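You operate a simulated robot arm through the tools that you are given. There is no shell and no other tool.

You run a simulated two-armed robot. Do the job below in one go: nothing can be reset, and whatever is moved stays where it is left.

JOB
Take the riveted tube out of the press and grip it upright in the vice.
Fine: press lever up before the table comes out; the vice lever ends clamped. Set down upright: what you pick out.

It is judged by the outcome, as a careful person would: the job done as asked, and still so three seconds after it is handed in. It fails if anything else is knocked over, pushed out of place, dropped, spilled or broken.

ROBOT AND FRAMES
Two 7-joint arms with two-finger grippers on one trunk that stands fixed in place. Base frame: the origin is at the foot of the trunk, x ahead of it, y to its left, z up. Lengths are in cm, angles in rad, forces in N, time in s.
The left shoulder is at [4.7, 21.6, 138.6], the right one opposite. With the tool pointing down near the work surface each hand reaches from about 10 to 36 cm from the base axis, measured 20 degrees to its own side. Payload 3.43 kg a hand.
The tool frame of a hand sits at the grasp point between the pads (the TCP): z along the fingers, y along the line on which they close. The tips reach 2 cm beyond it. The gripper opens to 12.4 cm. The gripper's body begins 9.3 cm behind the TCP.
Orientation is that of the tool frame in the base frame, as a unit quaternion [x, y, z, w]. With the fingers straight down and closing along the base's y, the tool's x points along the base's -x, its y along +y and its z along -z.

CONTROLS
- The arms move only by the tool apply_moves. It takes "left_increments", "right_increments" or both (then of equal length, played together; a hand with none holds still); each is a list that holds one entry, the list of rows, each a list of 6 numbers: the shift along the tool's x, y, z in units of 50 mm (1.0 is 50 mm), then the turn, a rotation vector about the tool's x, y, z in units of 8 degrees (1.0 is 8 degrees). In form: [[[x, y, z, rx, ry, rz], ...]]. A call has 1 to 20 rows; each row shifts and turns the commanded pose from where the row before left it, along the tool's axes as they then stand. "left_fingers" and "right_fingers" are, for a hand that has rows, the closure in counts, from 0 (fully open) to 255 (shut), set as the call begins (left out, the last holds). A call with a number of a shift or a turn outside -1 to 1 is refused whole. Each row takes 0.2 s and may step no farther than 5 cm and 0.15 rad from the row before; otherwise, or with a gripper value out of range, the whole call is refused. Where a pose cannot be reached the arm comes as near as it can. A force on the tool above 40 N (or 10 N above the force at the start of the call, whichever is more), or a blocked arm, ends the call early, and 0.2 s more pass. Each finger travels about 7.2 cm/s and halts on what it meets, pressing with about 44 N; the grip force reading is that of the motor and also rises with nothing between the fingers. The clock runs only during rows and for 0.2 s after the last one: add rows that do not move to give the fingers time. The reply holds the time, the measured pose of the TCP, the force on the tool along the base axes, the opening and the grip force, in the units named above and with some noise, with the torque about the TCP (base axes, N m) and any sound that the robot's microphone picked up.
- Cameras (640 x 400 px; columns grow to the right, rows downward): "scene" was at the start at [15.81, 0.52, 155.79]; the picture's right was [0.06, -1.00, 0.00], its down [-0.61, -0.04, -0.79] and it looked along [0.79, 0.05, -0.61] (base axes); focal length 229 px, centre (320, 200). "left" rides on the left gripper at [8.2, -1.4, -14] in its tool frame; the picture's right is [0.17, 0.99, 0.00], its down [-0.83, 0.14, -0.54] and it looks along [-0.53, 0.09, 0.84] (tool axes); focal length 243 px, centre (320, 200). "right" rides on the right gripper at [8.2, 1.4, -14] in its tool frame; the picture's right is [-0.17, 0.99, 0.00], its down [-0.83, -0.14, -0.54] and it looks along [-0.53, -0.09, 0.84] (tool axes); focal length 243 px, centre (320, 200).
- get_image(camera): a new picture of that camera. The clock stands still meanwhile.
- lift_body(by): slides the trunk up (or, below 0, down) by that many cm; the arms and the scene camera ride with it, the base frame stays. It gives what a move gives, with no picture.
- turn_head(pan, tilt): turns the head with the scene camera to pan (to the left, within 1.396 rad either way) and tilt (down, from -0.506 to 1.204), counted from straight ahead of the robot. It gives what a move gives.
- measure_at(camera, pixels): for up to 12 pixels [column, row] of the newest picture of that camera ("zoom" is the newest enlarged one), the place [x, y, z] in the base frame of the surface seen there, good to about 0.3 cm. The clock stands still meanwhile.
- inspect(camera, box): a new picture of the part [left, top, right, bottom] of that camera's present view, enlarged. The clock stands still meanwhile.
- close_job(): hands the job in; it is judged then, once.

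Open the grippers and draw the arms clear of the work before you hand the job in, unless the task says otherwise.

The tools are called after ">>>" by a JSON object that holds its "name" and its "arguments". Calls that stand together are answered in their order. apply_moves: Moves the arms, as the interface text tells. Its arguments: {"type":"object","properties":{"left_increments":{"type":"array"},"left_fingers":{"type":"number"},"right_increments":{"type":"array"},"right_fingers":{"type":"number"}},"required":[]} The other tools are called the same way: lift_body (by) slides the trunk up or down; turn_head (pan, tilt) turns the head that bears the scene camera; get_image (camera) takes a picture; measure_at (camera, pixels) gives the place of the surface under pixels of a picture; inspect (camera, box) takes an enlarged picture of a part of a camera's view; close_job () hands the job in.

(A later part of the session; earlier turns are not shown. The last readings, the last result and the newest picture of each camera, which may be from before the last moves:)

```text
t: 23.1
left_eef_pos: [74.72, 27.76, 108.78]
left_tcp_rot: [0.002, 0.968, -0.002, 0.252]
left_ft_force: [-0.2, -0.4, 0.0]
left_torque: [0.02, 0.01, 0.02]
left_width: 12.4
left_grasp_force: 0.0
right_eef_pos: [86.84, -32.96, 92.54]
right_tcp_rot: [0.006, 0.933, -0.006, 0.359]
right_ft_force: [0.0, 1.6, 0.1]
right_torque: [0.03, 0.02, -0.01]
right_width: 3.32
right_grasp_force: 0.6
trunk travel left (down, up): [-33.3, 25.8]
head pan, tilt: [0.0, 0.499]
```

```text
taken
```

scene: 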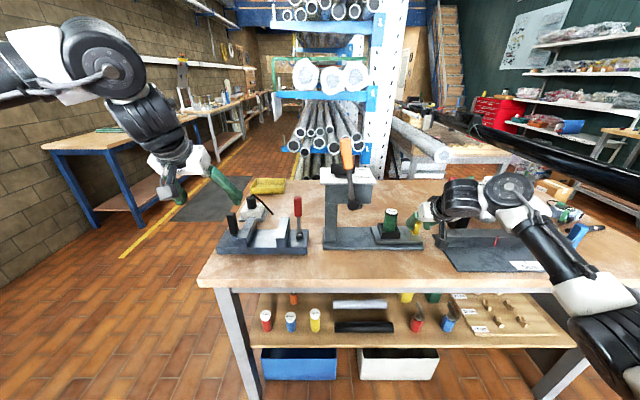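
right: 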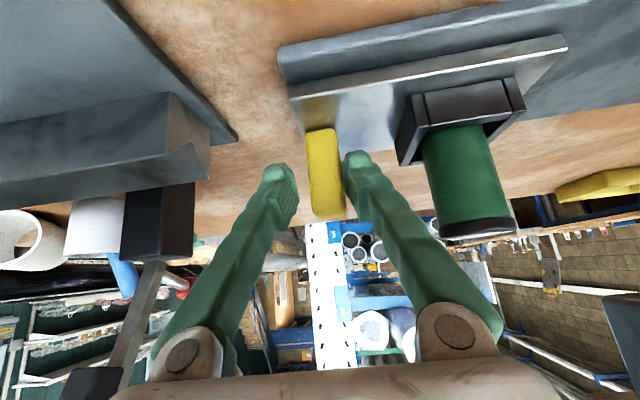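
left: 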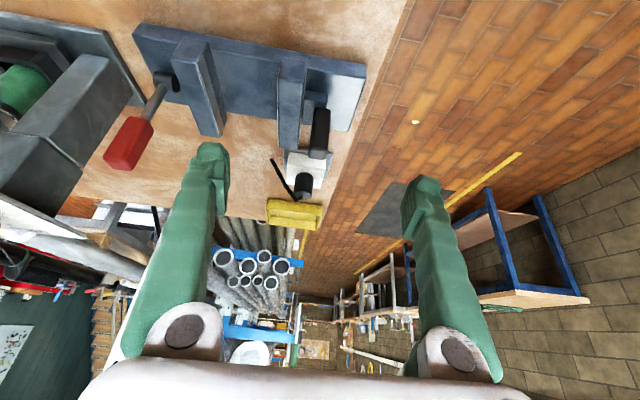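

The table is out with the tube at y≈-23, well clear of the head. While here I measure the vice in detail before picking the tube.

>>> {"name": "inspect", "arguments": {"camera": "scene", "box": [205, 180, 325, 260]}}

>>> {"name": "measure_at", "arguments": {"camera": "zoom", "pixels": [[230, 165], [270, 150], [245, 220], [210, 220], [383, 220], [400, 150], [425, 160], [395, 250], [310, 230], [310, 280], [200, 240], [200, 140]]}}

>>> {"name": "measure_at", "arguments": {"camera": "zoom", "pixels": [[495, 85], [495, 110], [490, 140], [490, 165], [494, 222], [480, 232], [530, 230], [460, 240], [310, 200], [280, 240], [360, 240], [140, 245]]}}

>>> {"name": "get_image", "arguments": {"camera": "left"}}

>>> {"name": "measure_at", "arguments": {"camera": "left", "pixels": [[200, 60], [190, 60], [215, 60], [210, 100], [195, 100], [285, 60], [300, 65], [285, 95], [320, 130], [250, 60], [250, 90], [175, 85]]}}

```text
5.00 times, centred on (265, 220) of scene
```

zoom: 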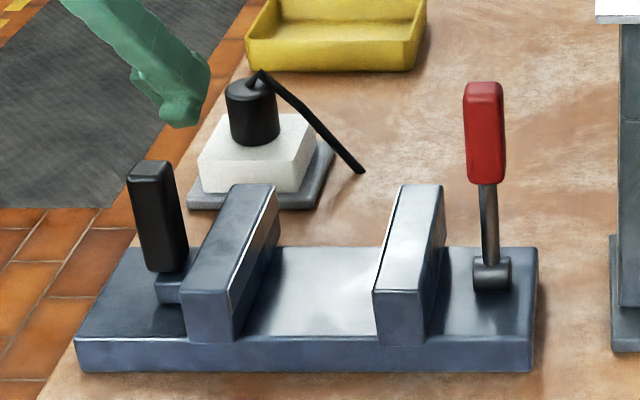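

```text
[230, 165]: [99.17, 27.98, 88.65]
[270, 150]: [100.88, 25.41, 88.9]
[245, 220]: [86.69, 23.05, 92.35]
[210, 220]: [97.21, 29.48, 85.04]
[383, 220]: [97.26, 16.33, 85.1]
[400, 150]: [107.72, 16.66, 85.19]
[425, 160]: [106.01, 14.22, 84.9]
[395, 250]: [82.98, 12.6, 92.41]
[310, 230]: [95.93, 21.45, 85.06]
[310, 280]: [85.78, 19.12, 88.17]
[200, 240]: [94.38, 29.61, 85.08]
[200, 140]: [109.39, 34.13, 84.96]
```

```text
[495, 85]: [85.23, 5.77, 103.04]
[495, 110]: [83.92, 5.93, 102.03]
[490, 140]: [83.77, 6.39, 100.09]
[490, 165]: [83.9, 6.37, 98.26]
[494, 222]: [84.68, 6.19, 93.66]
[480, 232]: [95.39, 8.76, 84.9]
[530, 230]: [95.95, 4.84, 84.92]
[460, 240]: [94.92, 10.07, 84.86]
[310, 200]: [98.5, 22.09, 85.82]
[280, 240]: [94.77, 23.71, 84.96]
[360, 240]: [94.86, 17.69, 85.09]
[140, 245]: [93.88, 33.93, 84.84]
```

```text
taken
```

left: 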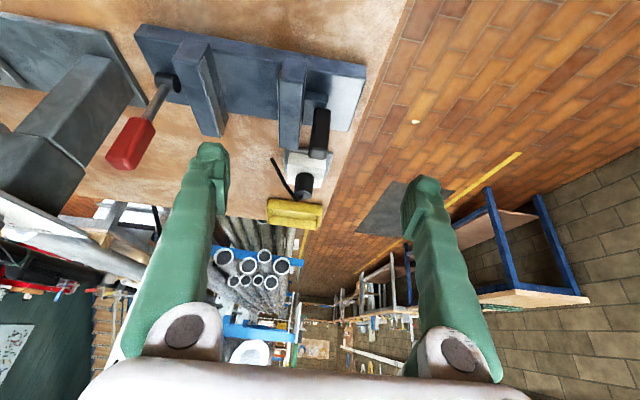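

```text
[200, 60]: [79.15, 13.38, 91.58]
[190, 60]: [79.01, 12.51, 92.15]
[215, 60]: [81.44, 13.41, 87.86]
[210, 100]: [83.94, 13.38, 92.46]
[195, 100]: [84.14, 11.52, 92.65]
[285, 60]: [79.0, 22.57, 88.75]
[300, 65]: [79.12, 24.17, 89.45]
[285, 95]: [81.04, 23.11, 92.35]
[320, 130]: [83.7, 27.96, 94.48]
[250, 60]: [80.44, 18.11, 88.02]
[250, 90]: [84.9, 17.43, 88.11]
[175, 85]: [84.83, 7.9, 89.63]
```

I zoom the left view on the red lever's pivot at (170,80) to determine its hinge axis, and the scene view too.

>>> {"name": "inspect", "arguments": {"camera": "left", "box": [90, 20, 250, 180]}}

>>> {"name": "inspect", "arguments": {"camera": "scene", "box": [280, 190, 320, 250]}}

```text
2.50 times, centred on (170, 100) of left
```

zoom: 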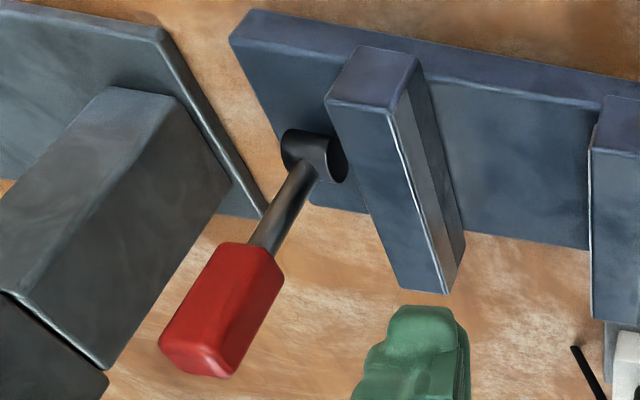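

```text
6.67 times, centred on (300, 220) of scene
```

zoom: 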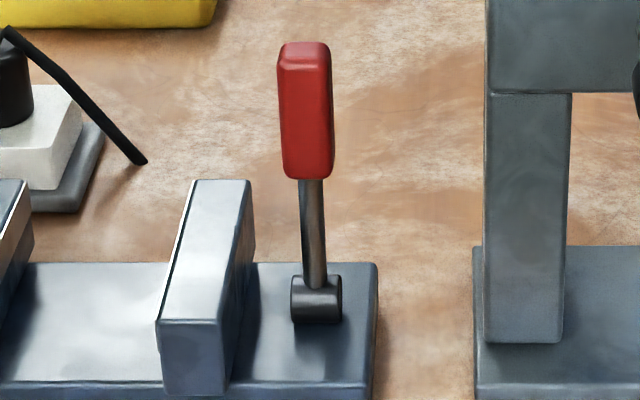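

The lever hinges about y (it swings toward or away from me). Next I check whether the left jaw slides via the black handle; I measure that handle in the left view.

>>> {"name": "inspect", "arguments": {"camera": "left", "box": [260, 50, 380, 180]}}

>>> {"name": "measure_at", "arguments": {"camera": "zoom", "pixels": [[310, 320], [300, 400], [320, 460], [280, 400], [350, 400], [340, 340], [270, 440], [340, 440], [300, 240], [180, 240], [230, 200], [300, 200]]}}

```text
3.08 times, centred on (320, 115) of left
```

zoom: 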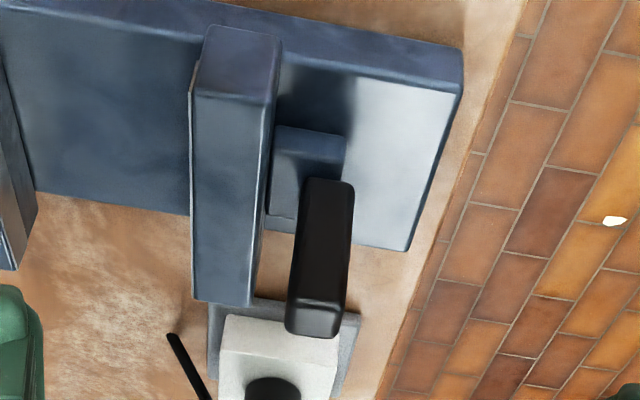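

```text
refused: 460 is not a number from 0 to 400
```

>>> {"name": "measure_at", "arguments": {"camera": "zoom", "pixels": [[325, 220], [320, 260], [318, 290], [300, 290], [345, 230], [315, 320], [300, 325], [335, 325], [305, 150], [235, 70], [235, 270], [258, 200]]}}

```text
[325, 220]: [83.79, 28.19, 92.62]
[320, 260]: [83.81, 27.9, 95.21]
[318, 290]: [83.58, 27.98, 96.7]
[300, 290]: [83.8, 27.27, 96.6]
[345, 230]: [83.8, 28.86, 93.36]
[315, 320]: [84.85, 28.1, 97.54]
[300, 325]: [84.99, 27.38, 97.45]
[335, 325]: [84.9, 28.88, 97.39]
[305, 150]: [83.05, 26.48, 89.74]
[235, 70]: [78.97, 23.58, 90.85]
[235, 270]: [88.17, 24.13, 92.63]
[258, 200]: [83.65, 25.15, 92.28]
```

Black handle: y 27.1–29, x ~84.6, top z 97.5. I lower the left hand in a loose cage (~4 cm) over it.

>>> {"name": "apply_moves", "arguments": {"left_increments": [[[0, 0, 0, 0, 0, 0], [0, 0, 0, 0, 0, 0], [0, 0, 0, 0, 0, 0], [-0.106, 0.015, 0.8, 0, 0, 0], [-0.106, 0.015, 0.8, 0, 0, 0], [-0.106, 0.015, 0.8, 0, 0, 0], [0, 0, 0, 0, 0, 0]]], "left_fingers": 172}}

>>> {"name": "get_image", "arguments": {"camera": "left"}}

```text
t: 24.7
left_eef_pos: [81.8, 27.82, 99.25]
left_tcp_rot: [0.002, 0.968, -0.002, 0.253]
left_ft_force: [-0.2, 0.3, 0.2]
left_torque: [-0.01, 0.03, -0.01]
left_width: 4.04
left_grasp_force: 0.0
right_eef_pos: [86.85, -32.9, 92.63]
right_tcp_rot: [0.007, 0.933, -0.007, 0.359]
right_ft_force: [1.1, -0.1, -0.8]
right_torque: [-0.01, 0.0, 0.0]
right_width: 3.26
right_grasp_force: 0.1
trunk travel left (down, up): [-33.3, 25.8]
head pan, tilt: [0.0, 0.499]
```

```text
taken
```

left: 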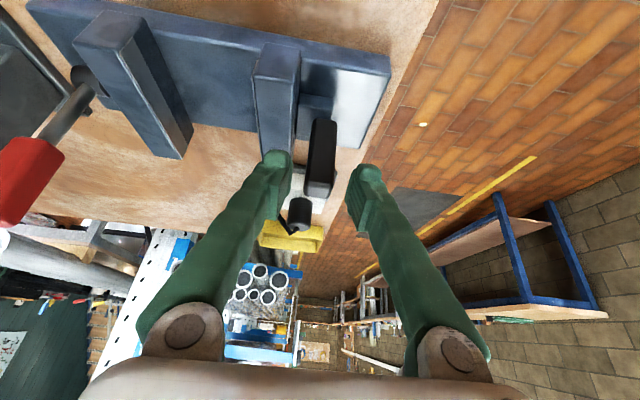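

The handle is centred between fingers (320,155). I finish the approach.

>>> {"name": "apply_moves", "arguments": {"left_increments": [[[-0.07, 0.025, 0.43, 0, 0, 0], [-0.07, 0.025, 0.43, 0, 0, 0], [0, 0, 0, 0, 0, 0]]]}}

>>> {"name": "get_image", "arguments": {"camera": "left"}}

```text
t: 25.5
left_eef_pos: [84.62, 28.18, 95.64]
left_tcp_rot: [0.001, 0.968, -0.002, 0.252]
left_ft_force: [0.0, 0.1, 0.4]
left_torque: [-0.03, -0.05, 0.01]
left_width: 4.02
left_grasp_force: 0.1
right_eef_pos: [86.8, -32.96, 92.48]
right_tcp_rot: [0.006, 0.934, -0.006, 0.358]
right_ft_force: [0.1, 0.5, -0.2]
right_torque: [0.0, 0.0, -0.01]
right_width: 3.24
right_grasp_force: 0.0
trunk travel left (down, up): [-33.3, 25.8]
head pan, tilt: [0.0, 0.499]
```

```text
taken
```

left: 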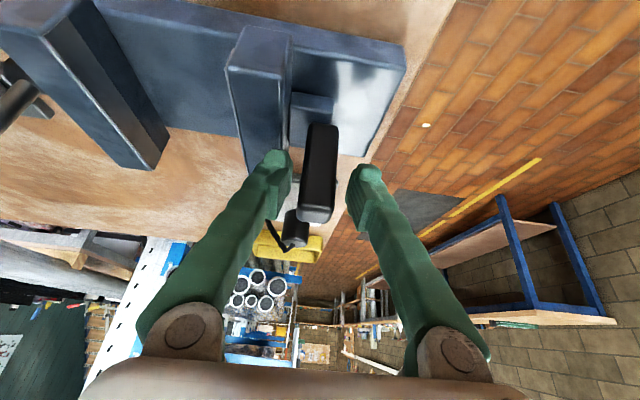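

Cage in place. I nudge toward -y in small steps and watch force to see whether the jaw slides.

>>> {"name": "apply_moves", "arguments": {"left_increments": [[[0, -0.08, 0, 0, 0, 0], [0, -0.08, 0, 0, 0, 0], [0, -0.08, 0, 0, 0, 0], [0, -0.06, 0, 0, 0, 0], [0, 0, 0, 0, 0, 0]]]}}

>>> {"name": "get_image", "arguments": {"camera": "left"}}

```text
t: 26.7
left_eef_pos: [84.67, 26.71, 95.56]
left_tcp_rot: [0.003, 0.968, -0.002, 0.251]
left_ft_force: [-0.6, 1.1, -0.5]
left_torque: [0.01, 0.02, 0.03]
left_width: 4.1
left_grasp_force: 0.1
right_eef_pos: [86.83, -32.9, 92.47]
right_tcp_rot: [0.005, 0.933, -0.007, 0.359]
right_ft_force: [-0.2, -0.7, -0.3]
right_torque: [0.01, 0.0, 0.01]
right_width: 3.25
right_grasp_force: 0.1
trunk travel left (down, up): [-33.3, 25.8]
head pan, tilt: [0.0, 0.499]
```

```text
taken
```

left: 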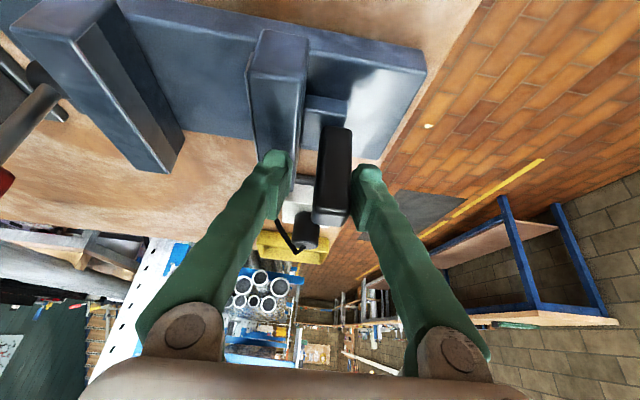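

Now just in contact (about 1 N). I push 1.2 cm more.

>>> {"name": "apply_moves", "arguments": {"left_increments": [[[0, -0.08, 0, 0, 0, 0], [0, -0.08, 0, 0, 0, 0], [0, -0.08, 0, 0, 0, 0], [0, 0, 0, 0, 0, 0]]]}}

>>> {"name": "get_image", "arguments": {"camera": "left"}}

>>> {"name": "inspect", "arguments": {"camera": "scene", "box": [205, 160, 325, 260]}}

```text
t: 27.7
left_eef_pos: [84.6, 25.53, 95.69]
left_tcp_rot: [0.002, 0.968, -0.002, 0.252]
left_ft_force: [-0.5, 0.3, 0.4]
left_torque: [0.06, 0.02, 0.0]
left_width: 4.08
left_grasp_force: 0.5
right_eef_pos: [86.87, -32.93, 92.46]
right_tcp_rot: [0.006, 0.934, -0.006, 0.358]
right_ft_force: [-1.2, -0.3, -0.1]
right_torque: [-0.02, 0.02, 0.01]
right_width: 3.28
right_grasp_force: 0.1
trunk travel left (down, up): [-33.3, 25.8]
head pan, tilt: [0.0, 0.499]
```

```text
taken
```

left: 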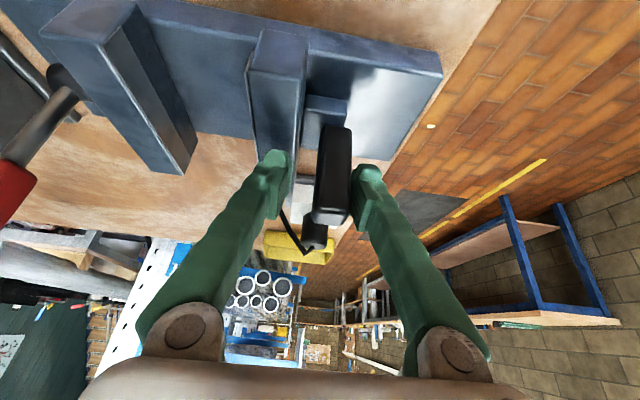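

```text
4.00 times, centred on (265, 210) of scene
```

zoom: 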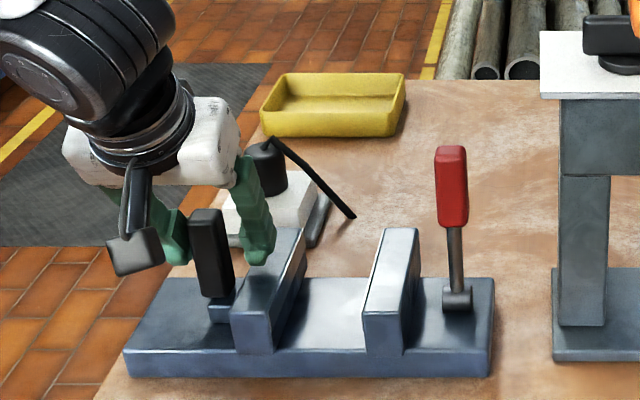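

The left jaw slides freely (gap now a bit smaller). I withdraw the left hand up and to the left to leave room for the tube.

>>> {"name": "apply_moves", "arguments": {"left_increments": [[[0, 0.08, 0, 0, 0, 0], [0, 0.06, -0.7, 0, 0, 0], [0, 0, -0.9, 0, 0, 0], [0, 0, -0.9, 0, 0, 0], [0, 0.6, -0.2, 0, 0, 0], [0, 0.6, -0.2, 0, 0, 0], [0, 0.6, -0.2, 0, 0, 0], [0, 0, 0, 0, 0, 0]]]}}

>>> {"name": "apply_moves", "arguments": {"right_increments": [[[0, 0, 0, 0, 0, 0], [0, 0, 0, 0, 0, 0], [0, 0, 0, 0, 0, 0], [0, 0, -0.6, 0, 0, 0], [0, 0, -0.7, 0, 0, 0], [0, 0, -0.7, 0, 0, 0], [0, 0, 0, 0, 0, 0]]], "right_fingers": 120}}

>>> {"name": "get_image", "arguments": {"camera": "right"}}

>>> {"name": "get_image", "arguments": {"camera": "scene"}}

```text
t: 29.5
left_eef_pos: [77.36, 35.35, 109.26]
left_tcp_rot: [0.003, 0.968, -0.002, 0.252]
left_ft_force: [0.5, -0.2, 0.1]
left_torque: [0.02, 0.02, -0.02]
left_width: 4.01
left_grasp_force: 0.0
right_eef_pos: [86.83, -32.94, 92.28]
right_tcp_rot: [0.006, 0.933, -0.005, 0.359]
right_ft_force: [1.3, 0.3, -1.2]
right_torque: [0.0, -0.04, -0.01]
right_width: 3.3
right_grasp_force: 0.3
trunk travel left (down, up): [-33.3, 25.8]
head pan, tilt: [0.0, 0.499]
```

```text
t: 31.1
left_eef_pos: [77.41, 35.41, 109.13]
left_tcp_rot: [0.002, 0.968, -0.001, 0.251]
left_ft_force: [0.0, -0.8, -1.0]
left_torque: [-0.01, 0.03, 0.04]
left_width: 4.05
left_grasp_force: 0.0
right_eef_pos: [80.35, -32.67, 99.49]
right_tcp_rot: [0.005, 0.934, -0.006, 0.357]
right_ft_force: [0.6, -1.1, 0.0]
right_torque: [0.0, 0.01, 0.0]
right_width: 6.55
right_grasp_force: 0.1
trunk travel left (down, up): [-33.3, 25.8]
head pan, tilt: [0.0, 0.499]
```

```text
taken
```

right: 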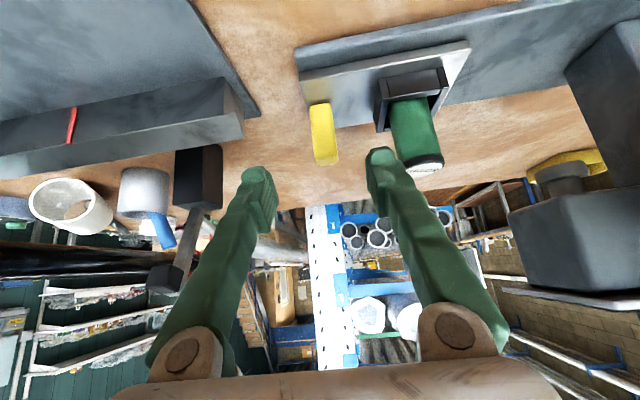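

```text
taken
```

scene: 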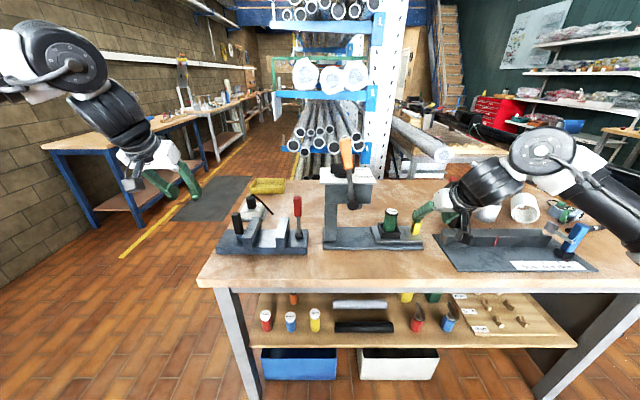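

Now I measure the tube's new position in both views.

>>> {"name": "inspect", "arguments": {"camera": "scene", "box": [350, 190, 440, 255]}}

>>> {"name": "measure_at", "arguments": {"camera": "zoom", "pixels": [[287, 140], [287, 165], [287, 200], [255, 200], [320, 200], [285, 240], [285, 275], [240, 280], [330, 290]]}}

>>> {"name": "measure_at", "arguments": {"camera": "right", "pixels": [[415, 130], [396, 130], [434, 130], [422, 172], [405, 105], [380, 110], [320, 130], [410, 85]]}}

```text
6.15 times, centred on (395, 222) of scene
```

zoom: 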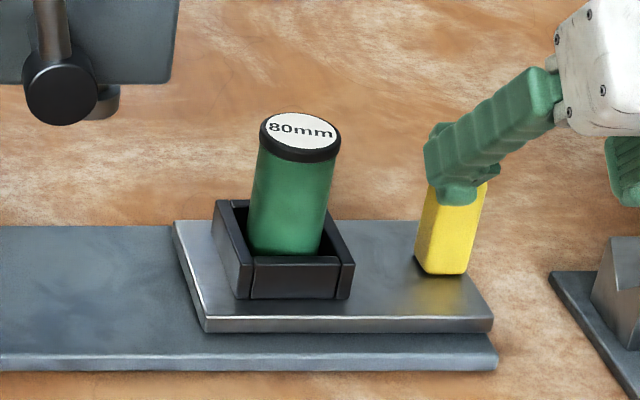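

```text
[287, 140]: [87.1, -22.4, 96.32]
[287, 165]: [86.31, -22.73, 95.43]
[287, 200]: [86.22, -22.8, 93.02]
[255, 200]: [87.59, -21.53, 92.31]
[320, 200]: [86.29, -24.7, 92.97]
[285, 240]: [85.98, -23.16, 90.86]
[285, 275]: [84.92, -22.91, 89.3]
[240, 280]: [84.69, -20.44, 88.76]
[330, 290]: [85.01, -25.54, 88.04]
```

```text
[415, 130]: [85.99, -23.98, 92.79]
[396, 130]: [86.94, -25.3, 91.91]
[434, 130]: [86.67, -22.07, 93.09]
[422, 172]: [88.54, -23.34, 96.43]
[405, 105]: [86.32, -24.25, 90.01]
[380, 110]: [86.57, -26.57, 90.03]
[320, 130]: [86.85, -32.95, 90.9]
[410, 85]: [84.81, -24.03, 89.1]
```

Tube axis ≈[87.8,-23.45], top 96.5. I move sideways to a pre-grasp point 7 cm back along the approach line.

>>> {"name": "apply_moves", "arguments": {"right_increments": [[[-0.238, 0.92, 0.146, 0, 0, 0], [-0.238, 0.92, 0.146, 0, 0, 0], [0, 0, 0, 0, 0, 0]]]}}

>>> {"name": "get_image", "arguments": {"camera": "right"}}

```text
t: 31.9
left_eef_pos: [77.17, 35.39, 109.24]
left_tcp_rot: [0.002, 0.967, -0.001, 0.253]
left_ft_force: [0.3, -0.5, 0.3]
left_torque: [-0.01, -0.02, 0.01]
left_width: 4.02
left_grasp_force: 0.0
right_eef_pos: [83.11, -23.73, 100.07]
right_tcp_rot: [0.006, 0.933, -0.006, 0.36]
right_ft_force: [-0.2, -0.3, 0.2]
right_torque: [-0.01, -0.02, 0.04]
right_width: 6.56
right_grasp_force: 0.1
trunk travel left (down, up): [-33.3, 25.8]
head pan, tilt: [0.0, 0.499]
```

```text
taken
```

right: 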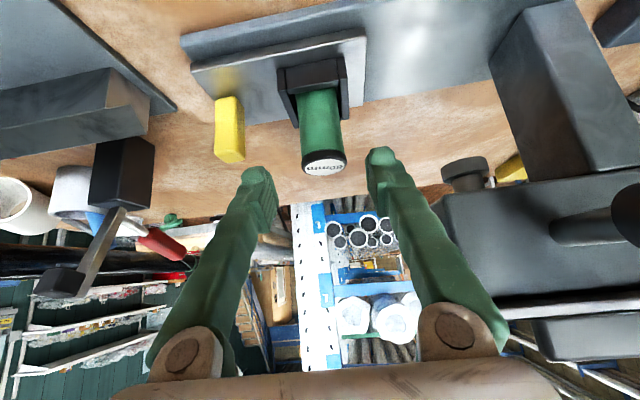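

The tube (322,140) is centred between the fingers. I advance 7 cm along the approach line.

>>> {"name": "apply_moves", "arguments": {"right_increments": [[[0, 0.02, 0.35, 0, 0, 0], [0, 0.02, 0.35, 0, 0, 0], [0, 0, 0.35, 0, 0, 0], [0, 0, 0.35, 0, 0, 0], [0, 0, 0, 0, 0, 0]]]}}

>>> {"name": "get_image", "arguments": {"camera": "right"}}

>>> {"name": "inspect", "arguments": {"camera": "scene", "box": [350, 180, 450, 255]}}

```text
t: 33.1
left_eef_pos: [77.19, 35.46, 109.17]
left_tcp_rot: [0.001, 0.968, -0.001, 0.252]
left_ft_force: [0.3, -0.3, -0.1]
left_torque: [0.0, -0.01, 0.01]
left_width: 4.04
left_grasp_force: 0.1
right_eef_pos: [87.87, -23.37, 95.07]
right_tcp_rot: [0.006, 0.933, -0.007, 0.359]
right_ft_force: [0.0, 0.0, -0.4]
right_torque: [-0.01, 0.0, -0.01]
right_width: 6.57
right_grasp_force: 0.1
trunk travel left (down, up): [-33.3, 25.8]
head pan, tilt: [0.0, 0.499]
```

```text
taken
```

right: 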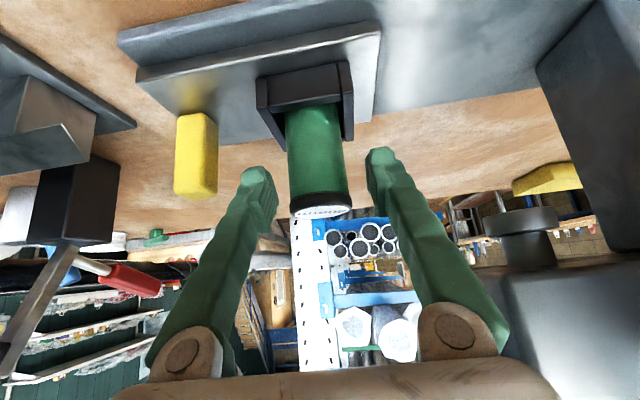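

```text
5.33 times, centred on (400, 218) of scene
```

zoom: 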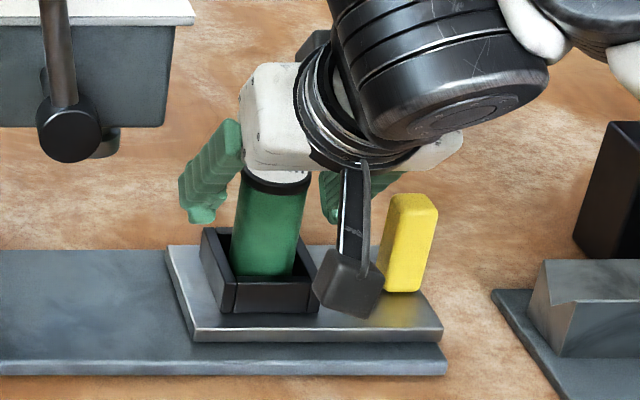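

Tube sits between the pads. I close the right gripper on it.

>>> {"name": "apply_moves", "arguments": {"right_increments": [[[0, 0, 0, 0, 0, 0], [0, 0, 0, 0, 0, 0], [0, 0, 0, 0, 0, 0], [0, 0, 0, 0, 0, 0], [0, 0, 0, 0, 0, 0]]], "right_fingers": 255}}

>>> {"name": "get_image", "arguments": {"camera": "right"}}

```text
t: 34.3
left_eef_pos: [77.31, 35.42, 109.15]
left_tcp_rot: [0.002, 0.968, -0.002, 0.252]
left_ft_force: [0.8, -0.6, 0.3]
left_torque: [0.03, 0.01, -0.01]
left_width: 3.99
left_grasp_force: 0.0
right_eef_pos: [87.89, -23.33, 95.1]
right_tcp_rot: [0.006, 0.933, -0.007, 0.36]
right_ft_force: [-0.1, 0.1, -0.5]
right_torque: [-0.01, 0.01, 0.0]
right_width: 3.68
right_grasp_force: 43.7
trunk travel left (down, up): [-33.3, 25.8]
head pan, tilt: [0.0, 0.499]
```

```text
taken
```

right: 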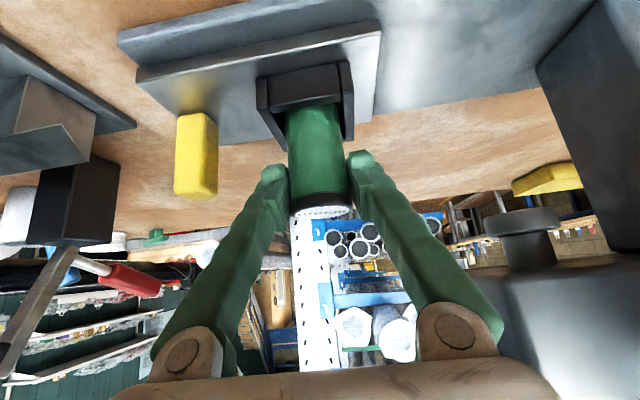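

Grip is firm at 3.68 cm. I lift straight up 12 cm.

>>> {"name": "apply_moves", "arguments": {"right_increments": [[[-0.267, 0, -0.298, 0, 0, 0], [-0.4, 0, -0.447, 0, 0, 0], [-0.533, 0, -0.596, 0, 0, 0], [-0.4, 0, -0.447, 0, 0, 0], [0, 0, 0, 0, 0, 0]]]}}

>>> {"name": "get_image", "arguments": {"camera": "right"}}

>>> {"name": "get_image", "arguments": {"camera": "scene"}}

```text
t: 35.5
left_eef_pos: [77.21, 35.37, 109.09]
left_tcp_rot: [0.002, 0.968, -0.002, 0.252]
left_ft_force: [-0.5, 0.0, 0.8]
left_torque: [0.01, 0.01, -0.01]
left_width: 4.03
left_grasp_force: 0.0
right_eef_pos: [87.7, -23.37, 107.15]
right_tcp_rot: [0.005, 0.933, -0.005, 0.359]
right_ft_force: [0.5, -0.2, -1.1]
right_torque: [0.01, 0.01, 0.0]
right_width: 3.71
right_grasp_force: 44.4
trunk travel left (down, up): [-33.3, 25.8]
head pan, tilt: [0.0, 0.499]
```

```text
taken
```

right: 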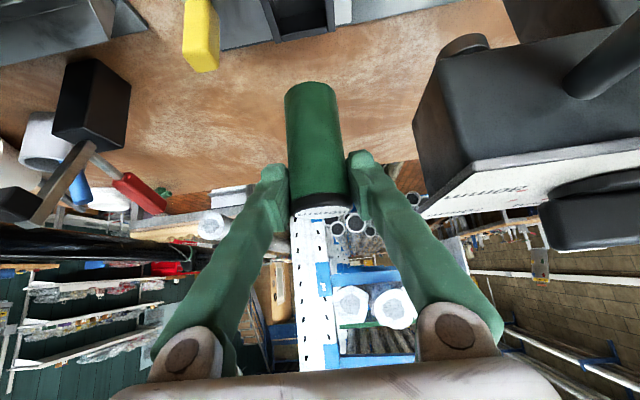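

```text
taken
```

scene: 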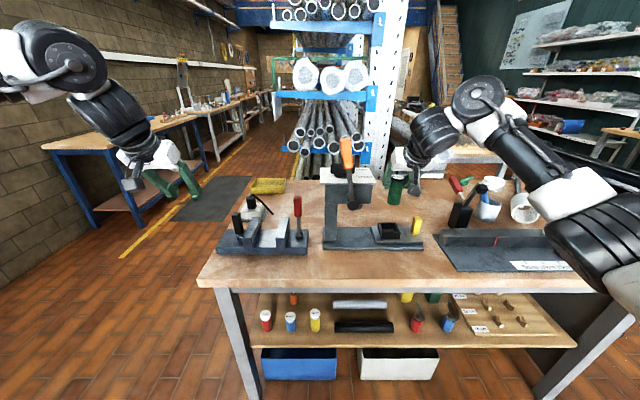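

Tube hangs upright at (400,190) in the scene. I retreat in -x to about x=69 before crossing.

>>> {"name": "apply_moves", "arguments": {"right_increments": [[[0.5, 0, -0.447, 0, 0, 0], [0.708, 0, -0.634, 0, 0, 0], [0.708, 0, -0.634, 0, 0, 0], [0.708, 0, -0.634, 0, 0, 0], [0, 0, 0, 0, 0, 0]]]}}

>>> {"name": "get_image", "arguments": {"camera": "scene"}}

```text
t: 36.7
left_eef_pos: [77.37, 35.31, 109.07]
left_tcp_rot: [0.002, 0.968, -0.002, 0.253]
left_ft_force: [0.2, 0.6, -0.5]
left_torque: [0.03, 0.02, -0.02]
left_width: 4.04
left_grasp_force: 0.0
right_eef_pos: [70.05, -23.3, 107.26]
right_tcp_rot: [0.006, 0.934, -0.006, 0.358]
right_ft_force: [0.5, 0.0, -1.3]
right_torque: [-0.02, 0.0, 0.01]
right_width: 3.67
right_grasp_force: 44.2
trunk travel left (down, up): [-33.3, 25.8]
head pan, tilt: [0.0, 0.499]
```

```text
taken
```

scene: 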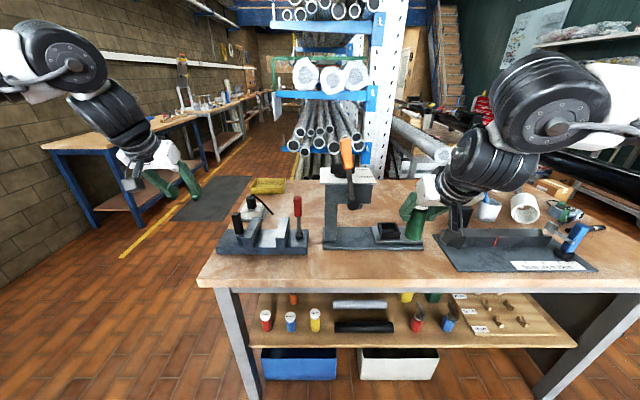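

Clearance to the lever hub (x≈77) is fine at x=70. I cross in +y, first 25 cm.

>>> {"name": "apply_moves", "arguments": {"right_increments": [[[0, 0.5, 0, 0, 0, 0], [0, 0.75, 0, 0, 0, 0], [0, 0.75, 0, 0, 0, 0], [0, 0.75, 0, 0, 0, 0], [0, 0.75, 0, 0, 0, 0], [0, 0.75, 0, 0, 0, 0], [0, 0.75, 0, 0, 0, 0], [0, 0, 0, 0, 0, 0]]]}}

>>> {"name": "get_image", "arguments": {"camera": "scene"}}

```text
t: 38.5
left_eef_pos: [77.35, 35.37, 109.21]
left_tcp_rot: [0.003, 0.968, -0.002, 0.252]
left_ft_force: [-0.4, -0.4, -0.4]
left_torque: [-0.01, 0.01, 0.02]
left_width: 4.02
left_grasp_force: 0.0
right_eef_pos: [72.06, 1.53, 106.97]
right_tcp_rot: [0.005, 0.933, -0.005, 0.359]
right_ft_force: [0.1, -0.6, -1.0]
right_torque: [0.03, -0.02, 0.02]
right_width: 3.65
right_grasp_force: 44.0
right hand out of reach, approached as far as the arm can: row 4, 5
trunk travel left (down, up): [-33.3, 25.8]
head pan, tilt: [0.0, 0.499]
```

```text
taken
```

scene: 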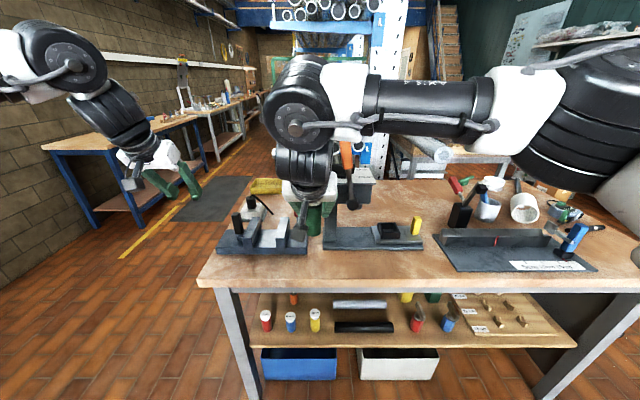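

No contact so far. I continue to y≈17.3, still in front of the vice.

>>> {"name": "apply_moves", "arguments": {"right_increments": [[[0, 0.6, 0, 0, 0, 0], [0, 0.6, 0, 0, 0, 0], [0, 0.6, 0, 0, 0, 0], [0, 0.6, 0, 0, 0, 0], [0, 0.6, 0, 0, 0, 0], [0, 0.15, 0, 0, 0, 0], [0, 0, 0, 0, 0, 0]]]}}

>>> {"name": "get_image", "arguments": {"camera": "scene"}}

>>> {"name": "get_image", "arguments": {"camera": "right"}}

>>> {"name": "get_image", "arguments": {"camera": "left"}}

```text
t: 39.6
left_eef_pos: [77.32, 35.44, 109.17]
left_tcp_rot: [0.002, 0.968, -0.002, 0.252]
left_ft_force: [-0.7, 0.2, -1.0]
left_torque: [-0.02, 0.0, 0.04]
left_width: 4.05
left_grasp_force: 0.0
right_eef_pos: [78.87, 3.91, 109.61]
right_tcp_rot: [0.098, 0.928, -0.01, 0.358]
right_ft_force: [1.3, -0.6, -0.4]
right_torque: [0.0, -0.02, -0.01]
right_width: 3.66
right_grasp_force: 44.1
right hand out of reach, approached as far as the arm can: row 5
trunk travel left (down, up): [-33.3, 25.8]
head pan, tilt: [0.0, 0.499]
stopped in row 5 (right hand): the arm was blocked; the commanded pose is now the measured one
```

```text
taken
```

scene: 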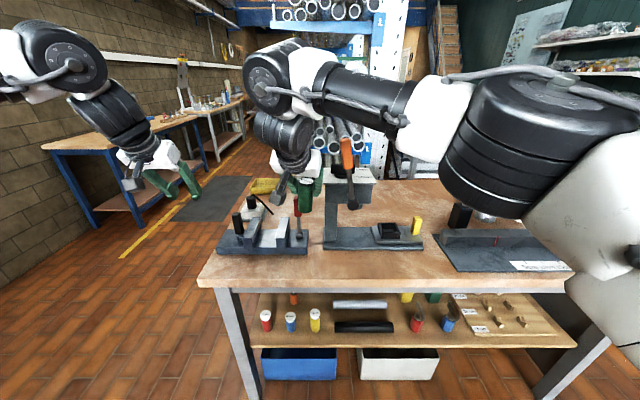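

```text
taken
```

right: 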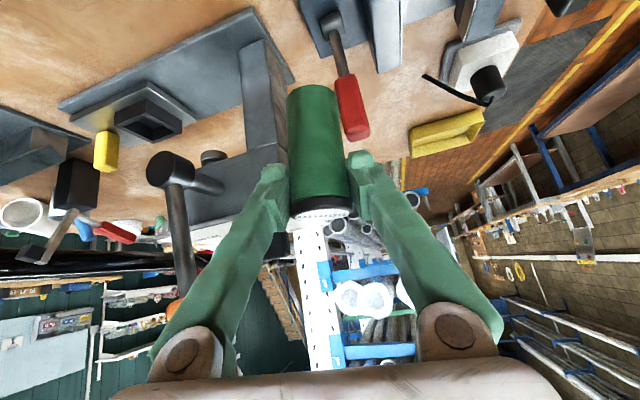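

```text
taken
```

left: 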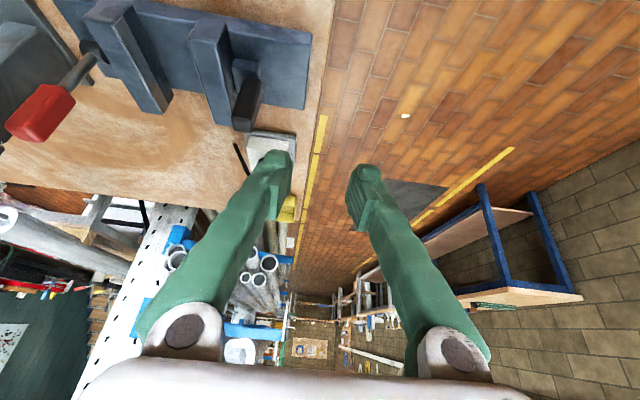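

The right arm ran out of reach at this yaw and got displaced to [78.9,3.9], yawed ~10°; the red lever (350,100) and press lever are not touched. I back off to about [73,1.5,109] and restore the orientation.

>>> {"name": "apply_moves", "arguments": {"right_increments": [[[0.39, -0.36, -0.375, 0, 0, 0], [0.39, -0.36, -0.375, -0.26, 0, -0.6], [0, 0, 0, -0.26, 0, -0.6], [0, 0, 0, 0, 0, 0]]]}}

>>> {"name": "get_image", "arguments": {"camera": "scene"}}

>>> {"name": "get_image", "arguments": {"camera": "right"}}

```text
t: 40.6
left_eef_pos: [77.26, 35.42, 109.2]
left_tcp_rot: [0.002, 0.968, -0.001, 0.252]
left_ft_force: [-0.8, -0.5, -0.2]
left_torque: [-0.03, -0.01, -0.01]
left_width: 4.02
left_grasp_force: 0.1
right_eef_pos: [73.71, 1.38, 109.7]
right_tcp_rot: [0.003, 0.933, -0.005, 0.359]
right_ft_force: [0.0, 0.0, -0.8]
right_torque: [0.01, 0.01, -0.01]
right_width: 3.65
right_grasp_force: 44.3
right hand out of reach, approached as far as the arm can: row 2
trunk travel left (down, up): [-33.3, 25.8]
head pan, tilt: [0.0, 0.499]
```

```text
taken
```

scene: 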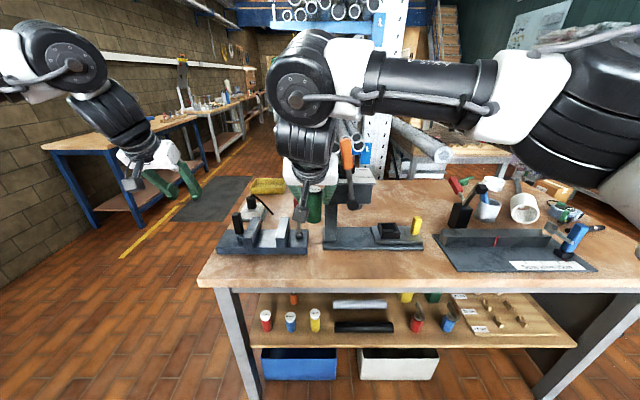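

```text
taken
```

right: 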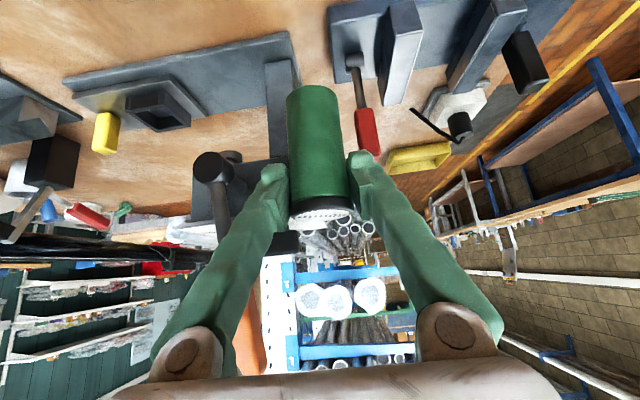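

Orientation restored. I plan to stand the tube on free bench space in front, near y=0, for the left hand to take over; I measure the bench edge and tube bottom.

>>> {"name": "measure_at", "arguments": {"camera": "scene", "pixels": [[310, 265], [310, 272], [310, 278], [310, 284], [340, 272], [300, 250], [306, 255], [330, 250], [316, 220], [315, 205], [400, 280], [316, 190]]}}

>>> {"name": "inspect", "arguments": {"camera": "scene", "box": [270, 170, 370, 250]}}

>>> {"name": "measure_at", "arguments": {"camera": "right", "pixels": [[312, 90], [315, 140], [320, 190], [318, 215], [295, 140], [345, 140]]}}

```text
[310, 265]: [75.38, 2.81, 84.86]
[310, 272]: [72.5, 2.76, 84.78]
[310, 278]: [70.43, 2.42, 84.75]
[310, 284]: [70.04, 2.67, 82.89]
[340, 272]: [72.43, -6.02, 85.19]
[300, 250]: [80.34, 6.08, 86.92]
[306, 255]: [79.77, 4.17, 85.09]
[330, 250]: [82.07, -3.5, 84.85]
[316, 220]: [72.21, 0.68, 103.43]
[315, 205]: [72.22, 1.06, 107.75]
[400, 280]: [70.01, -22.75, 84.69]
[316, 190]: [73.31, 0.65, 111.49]
```

```text
5.00 times, centred on (320, 210) of scene
```

zoom: 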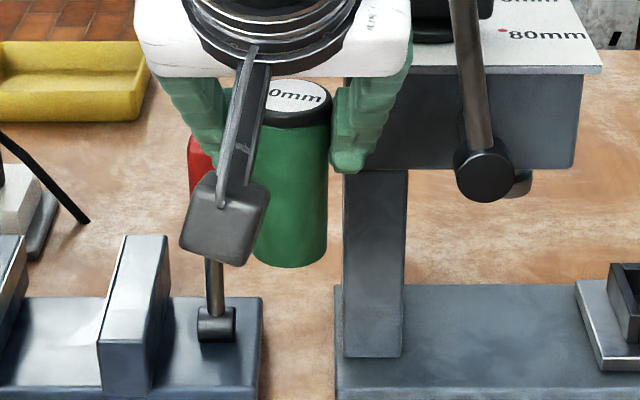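

```text
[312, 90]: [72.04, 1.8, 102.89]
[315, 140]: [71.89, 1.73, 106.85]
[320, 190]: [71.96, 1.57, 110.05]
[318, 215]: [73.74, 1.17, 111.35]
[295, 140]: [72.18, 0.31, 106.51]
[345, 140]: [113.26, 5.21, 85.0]
```

Bench edge is x=70, top z=85; tube bottom is ≈6.4 cm below the TCP. I descend to about [75,0.3,98] in two checks.

>>> {"name": "apply_moves", "arguments": {"right_increments": [[[0.46, -0.07, 0.63, 0, 0, 0], [0.46, -0.07, 0.63, 0, 0, 0], [0.46, -0.07, 0.63, 0, 0, 0], [0, 0, 0, 0, 0, 0]]]}}

>>> {"name": "get_image", "arguments": {"camera": "scene"}}

```text
t: 41.6
left_eef_pos: [77.26, 35.44, 109.13]
left_tcp_rot: [0.002, 0.968, -0.002, 0.253]
left_ft_force: [0.3, -0.7, -0.6]
left_torque: [0.01, -0.01, 0.0]
left_width: 4.01
left_grasp_force: 0.0
right_eef_pos: [74.87, 0.45, 98.23]
right_tcp_rot: [0.003, 0.933, -0.005, 0.36]
right_ft_force: [-0.3, -0.3, -0.8]
right_torque: [-0.06, -0.03, 0.0]
right_width: 3.66
right_grasp_force: 44.4
trunk travel left (down, up): [-33.3, 25.8]
head pan, tilt: [0.0, 0.499]
```

```text
taken
```

scene: 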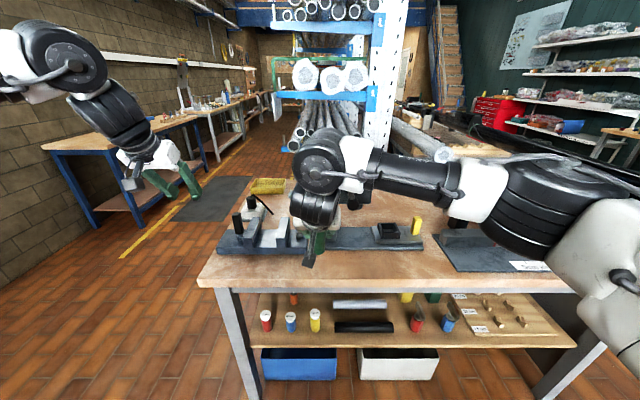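

Good so far, no forces. I continue down, then creep the last bit until bench contact.

>>> {"name": "apply_moves", "arguments": {"right_increments": [[[0.36, 0, 0.4, 0, 0, 0], [0.36, 0, 0.4, 0, 0, 0], [0, 0, 0, 0, 0, 0]]]}}

>>> {"name": "get_image", "arguments": {"camera": "right"}}

>>> {"name": "inspect", "arguments": {"camera": "scene", "box": [270, 170, 390, 290]}}

```text
t: 42.5
left_eef_pos: [77.18, 35.41, 109.21]
left_tcp_rot: [0.002, 0.968, -0.001, 0.252]
left_ft_force: [-1.0, -0.3, 0.6]
left_torque: [0.02, 0.03, -0.02]
left_width: 4.02
left_grasp_force: 0.1
right_eef_pos: [75.08, 0.35, 92.87]
right_tcp_rot: [0.002, 0.933, -0.005, 0.36]
right_ft_force: [0.0, 1.9, -1.7]
right_torque: [0.01, 0.01, -0.01]
right_width: 3.68
right_grasp_force: 44.3
trunk travel left (down, up): [-33.3, 25.8]
head pan, tilt: [0.0, 0.499]
```

```text
taken
```

right: 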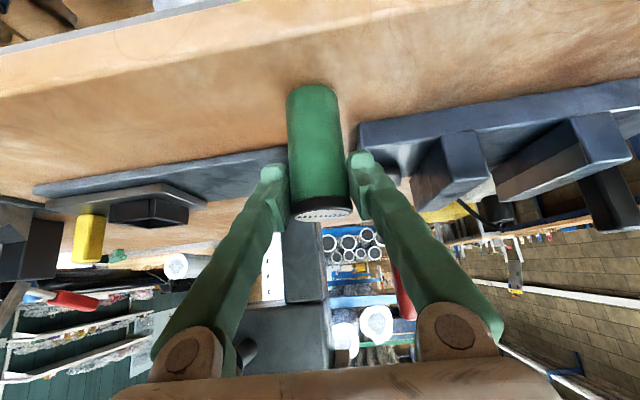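

```text
3.33 times, centred on (330, 230) of scene
```

zoom: 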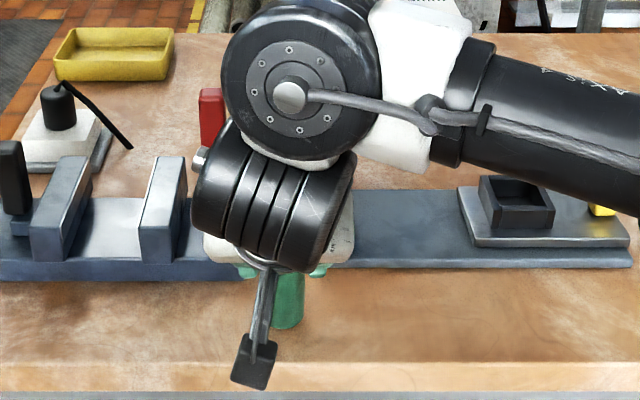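

Tube bottom is about 1.5 cm above the bench. I creep down.

>>> {"name": "apply_moves", "arguments": {"right_increments": [[[0.033, 0, 0.037, 0, 0, 0], [0.033, 0, 0.037, 0, 0, 0], [0.033, 0, 0.037, 0, 0, 0], [0.033, 0, 0.037, 0, 0, 0], [0, 0, 0, 0, 0, 0]]]}}

>>> {"name": "measure_at", "arguments": {"camera": "right", "pixels": [[312, 92], [318, 215], [316, 205], [312, 75]]}}

```text
t: 43.6
left_eef_pos: [77.03, 35.5, 109.23]
left_tcp_rot: [0.002, 0.968, -0.003, 0.253]
left_ft_force: [-0.4, 0.2, -0.7]
left_torque: [0.0, 0.01, 0.01]
left_width: 4.01
left_grasp_force: 0.1
right_eef_pos: [75.02, 0.48, 92.16]
right_tcp_rot: [0.004, 0.932, -0.005, 0.363]
right_ft_force: [5.5, 0.4, 22.8]
right_torque: [-0.33, -0.21, 0.09]
right_width: 3.67
right_grasp_force: 43.3
trunk travel left (down, up): [-33.3, 25.8]
head pan, tilt: [0.0, 0.499]
```

```text
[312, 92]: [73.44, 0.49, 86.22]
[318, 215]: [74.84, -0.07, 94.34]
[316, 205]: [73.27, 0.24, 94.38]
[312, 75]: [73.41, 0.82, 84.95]
```

Contact with the bench (23 N). I ease up 0.2 cm and open the fingers.

>>> {"name": "apply_moves", "arguments": {"right_increments": [[[-0.03, 0, -0.034, 0, 0, 0], [0, 0, 0, 0, 0, 0], [0, 0, 0, 0, 0, 0]]]}}

```text
t: 44.5
left_eef_pos: [77.02, 35.5, 109.31]
left_tcp_rot: [0.002, 0.967, -0.002, 0.254]
left_ft_force: [-0.6, 1.1, 0.4]
left_torque: [0.0, -0.02, 0.0]
left_width: 4.02
left_grasp_force: 0.0
right_eef_pos: [74.88, 0.47, 92.18]
right_tcp_rot: [0.004, 0.932, -0.005, 0.362]
right_ft_force: [9.6, 0.2, 24.7]
right_torque: [-0.31, -0.43, 0.12]
right_width: 3.68
right_grasp_force: 43.9
trunk travel left (down, up): [-33.3, 25.8]
head pan, tilt: [0.0, 0.499]
```

Still 25 N down-load; I ease up another 0.4 cm.

>>> {"name": "apply_moves", "arguments": {"right_increments": [[[-0.03, 0, -0.034, 0, 0, 0], [-0.027, 0, -0.03, 0, 0, 0], [0, 0, 0, 0, 0, 0]]]}}

>>> {"name": "get_image", "arguments": {"camera": "right"}}

```text
t: 45.2
left_eef_pos: [77.24, 35.39, 109.21]
left_tcp_rot: [0.002, 0.968, -0.002, 0.252]
left_ft_force: [0.0, -0.1, 0.3]
left_torque: [0.03, -0.02, 0.01]
left_width: 3.97
left_grasp_force: 0.1
right_eef_pos: [74.71, 0.42, 92.24]
right_tcp_rot: [0.001, 0.934, -0.005, 0.357]
right_ft_force: [-1.2, 1.6, 2.5]
right_torque: [0.02, 0.04, -0.01]
right_width: 3.67
right_grasp_force: 44.1
trunk travel left (down, up): [-33.3, 25.8]
head pan, tilt: [0.0, 0.499]
```

```text
taken
```

right: 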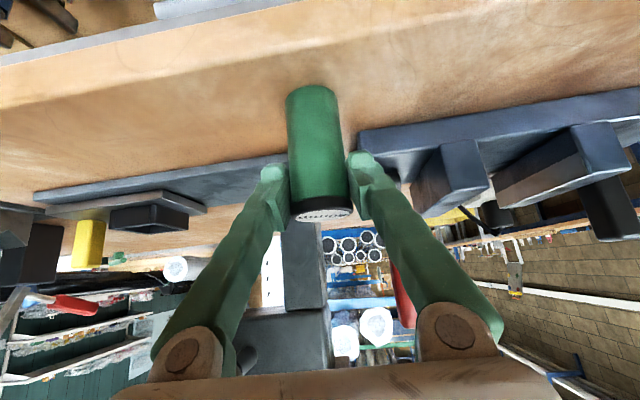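

Load is now light with the tube standing on the bench. I open the right fingers to about 6.5 cm.

>>> {"name": "apply_moves", "arguments": {"right_increments": [[[0, 0, 0, 0, 0, 0], [0, 0, 0, 0, 0, 0], [0, 0, 0, 0, 0, 0], [0, 0, 0, 0, 0, 0]]], "right_fingers": 120}}

>>> {"name": "get_image", "arguments": {"camera": "right"}}

```text
t: 46.2
left_eef_pos: [77.34, 35.44, 109.12]
left_tcp_rot: [0.002, 0.968, -0.002, 0.252]
left_ft_force: [0.6, -0.1, -0.1]
left_torque: [-0.06, 0.03, -0.01]
left_width: 4.01
left_grasp_force: 0.0
right_eef_pos: [74.94, 0.36, 92.43]
right_tcp_rot: [0.003, 0.933, -0.005, 0.36]
right_ft_force: [-0.2, 0.4, 0.2]
right_torque: [0.03, -0.03, -0.01]
right_width: 6.55
right_grasp_force: 0.0
trunk travel left (down, up): [-33.3, 25.8]
head pan, tilt: [0.0, 0.499]
```

```text
taken
```

right: 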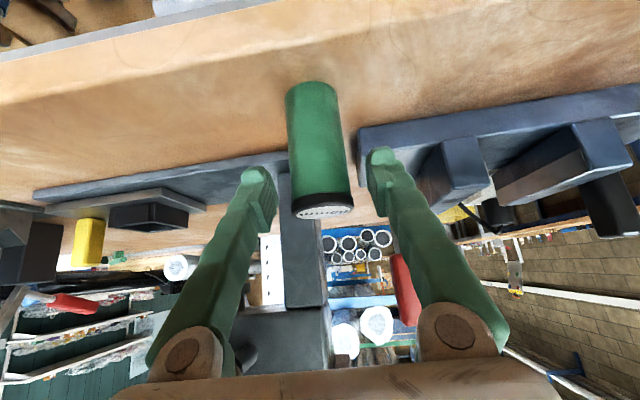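

Tube stands free. I lift the right hand straight up (a path already proven reachable), then move right.

>>> {"name": "apply_moves", "arguments": {"right_increments": [[[-0.2, 0, -0.223, 0, 0, 0], [-0.4, 0, -0.447, 0, 0, 0], [-0.4, 0, -0.447, 0, 0, 0], [-0.4, 0, -0.447, 0, 0, 0], [0, -0.6, 0, 0, 0, 0], [0, -0.8, 0, 0, 0, 0], [0, -0.8, 0, 0, 0, 0], [0, -0.8, 0, 0, 0, 0], [0, -0.8, 0, 0, 0, 0], [0, -0.8, 0, 0, 0, 0], [0, -0.8, 0, 0, 0, 0], [0, 0, 0, 0, 0, 0]]]}}

>>> {"name": "get_image", "arguments": {"camera": "scene"}}

```text
t: 48.9
left_eef_pos: [77.23, 35.62, 109.09]
left_tcp_rot: [0.002, 0.968, -0.002, 0.252]
left_ft_force: [0.0, 0.4, -0.5]
left_torque: [-0.03, 0.01, 0.02]
left_width: 4.03
left_grasp_force: 0.0
right_eef_pos: [74.58, -26.55, 103.19]
right_tcp_rot: [0.003, 0.933, -0.005, 0.359]
right_ft_force: [-0.6, -0.1, -0.9]
right_torque: [-0.03, -0.02, -0.03]
right_width: 6.58
right_grasp_force: 0.1
trunk travel left (down, up): [-33.3, 25.8]
head pan, tilt: [0.0, 0.499]
```

```text
taken
```

scene: 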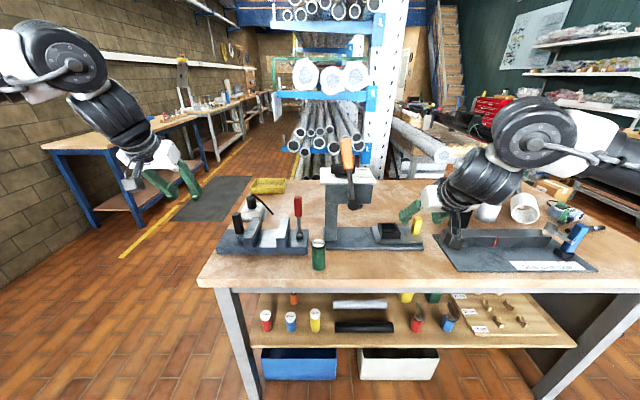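

The tube stands upright at (318,255) and the press lever is still up. I measure the tube for the left hand.

>>> {"name": "inspect", "arguments": {"camera": "scene", "box": [270, 220, 370, 290]}}

>>> {"name": "measure_at", "arguments": {"camera": "zoom", "pixels": [[305, 145], [305, 170], [305, 220], [272, 220], [340, 220], [305, 300], [305, 315], [230, 150], [340, 200], [275, 180]]}}

```text
5.71 times, centred on (320, 255) of scene
```

zoom: 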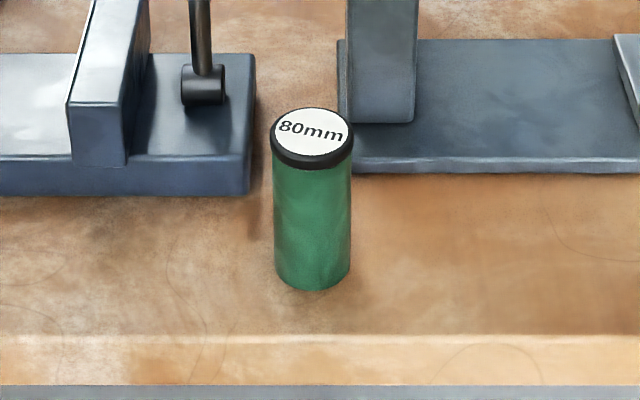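

```text
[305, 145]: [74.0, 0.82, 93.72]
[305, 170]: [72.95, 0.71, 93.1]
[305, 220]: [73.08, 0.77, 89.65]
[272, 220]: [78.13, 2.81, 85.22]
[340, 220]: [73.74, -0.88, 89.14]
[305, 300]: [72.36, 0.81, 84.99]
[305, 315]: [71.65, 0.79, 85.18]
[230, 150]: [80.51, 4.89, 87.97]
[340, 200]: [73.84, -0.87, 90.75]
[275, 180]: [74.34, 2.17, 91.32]
```

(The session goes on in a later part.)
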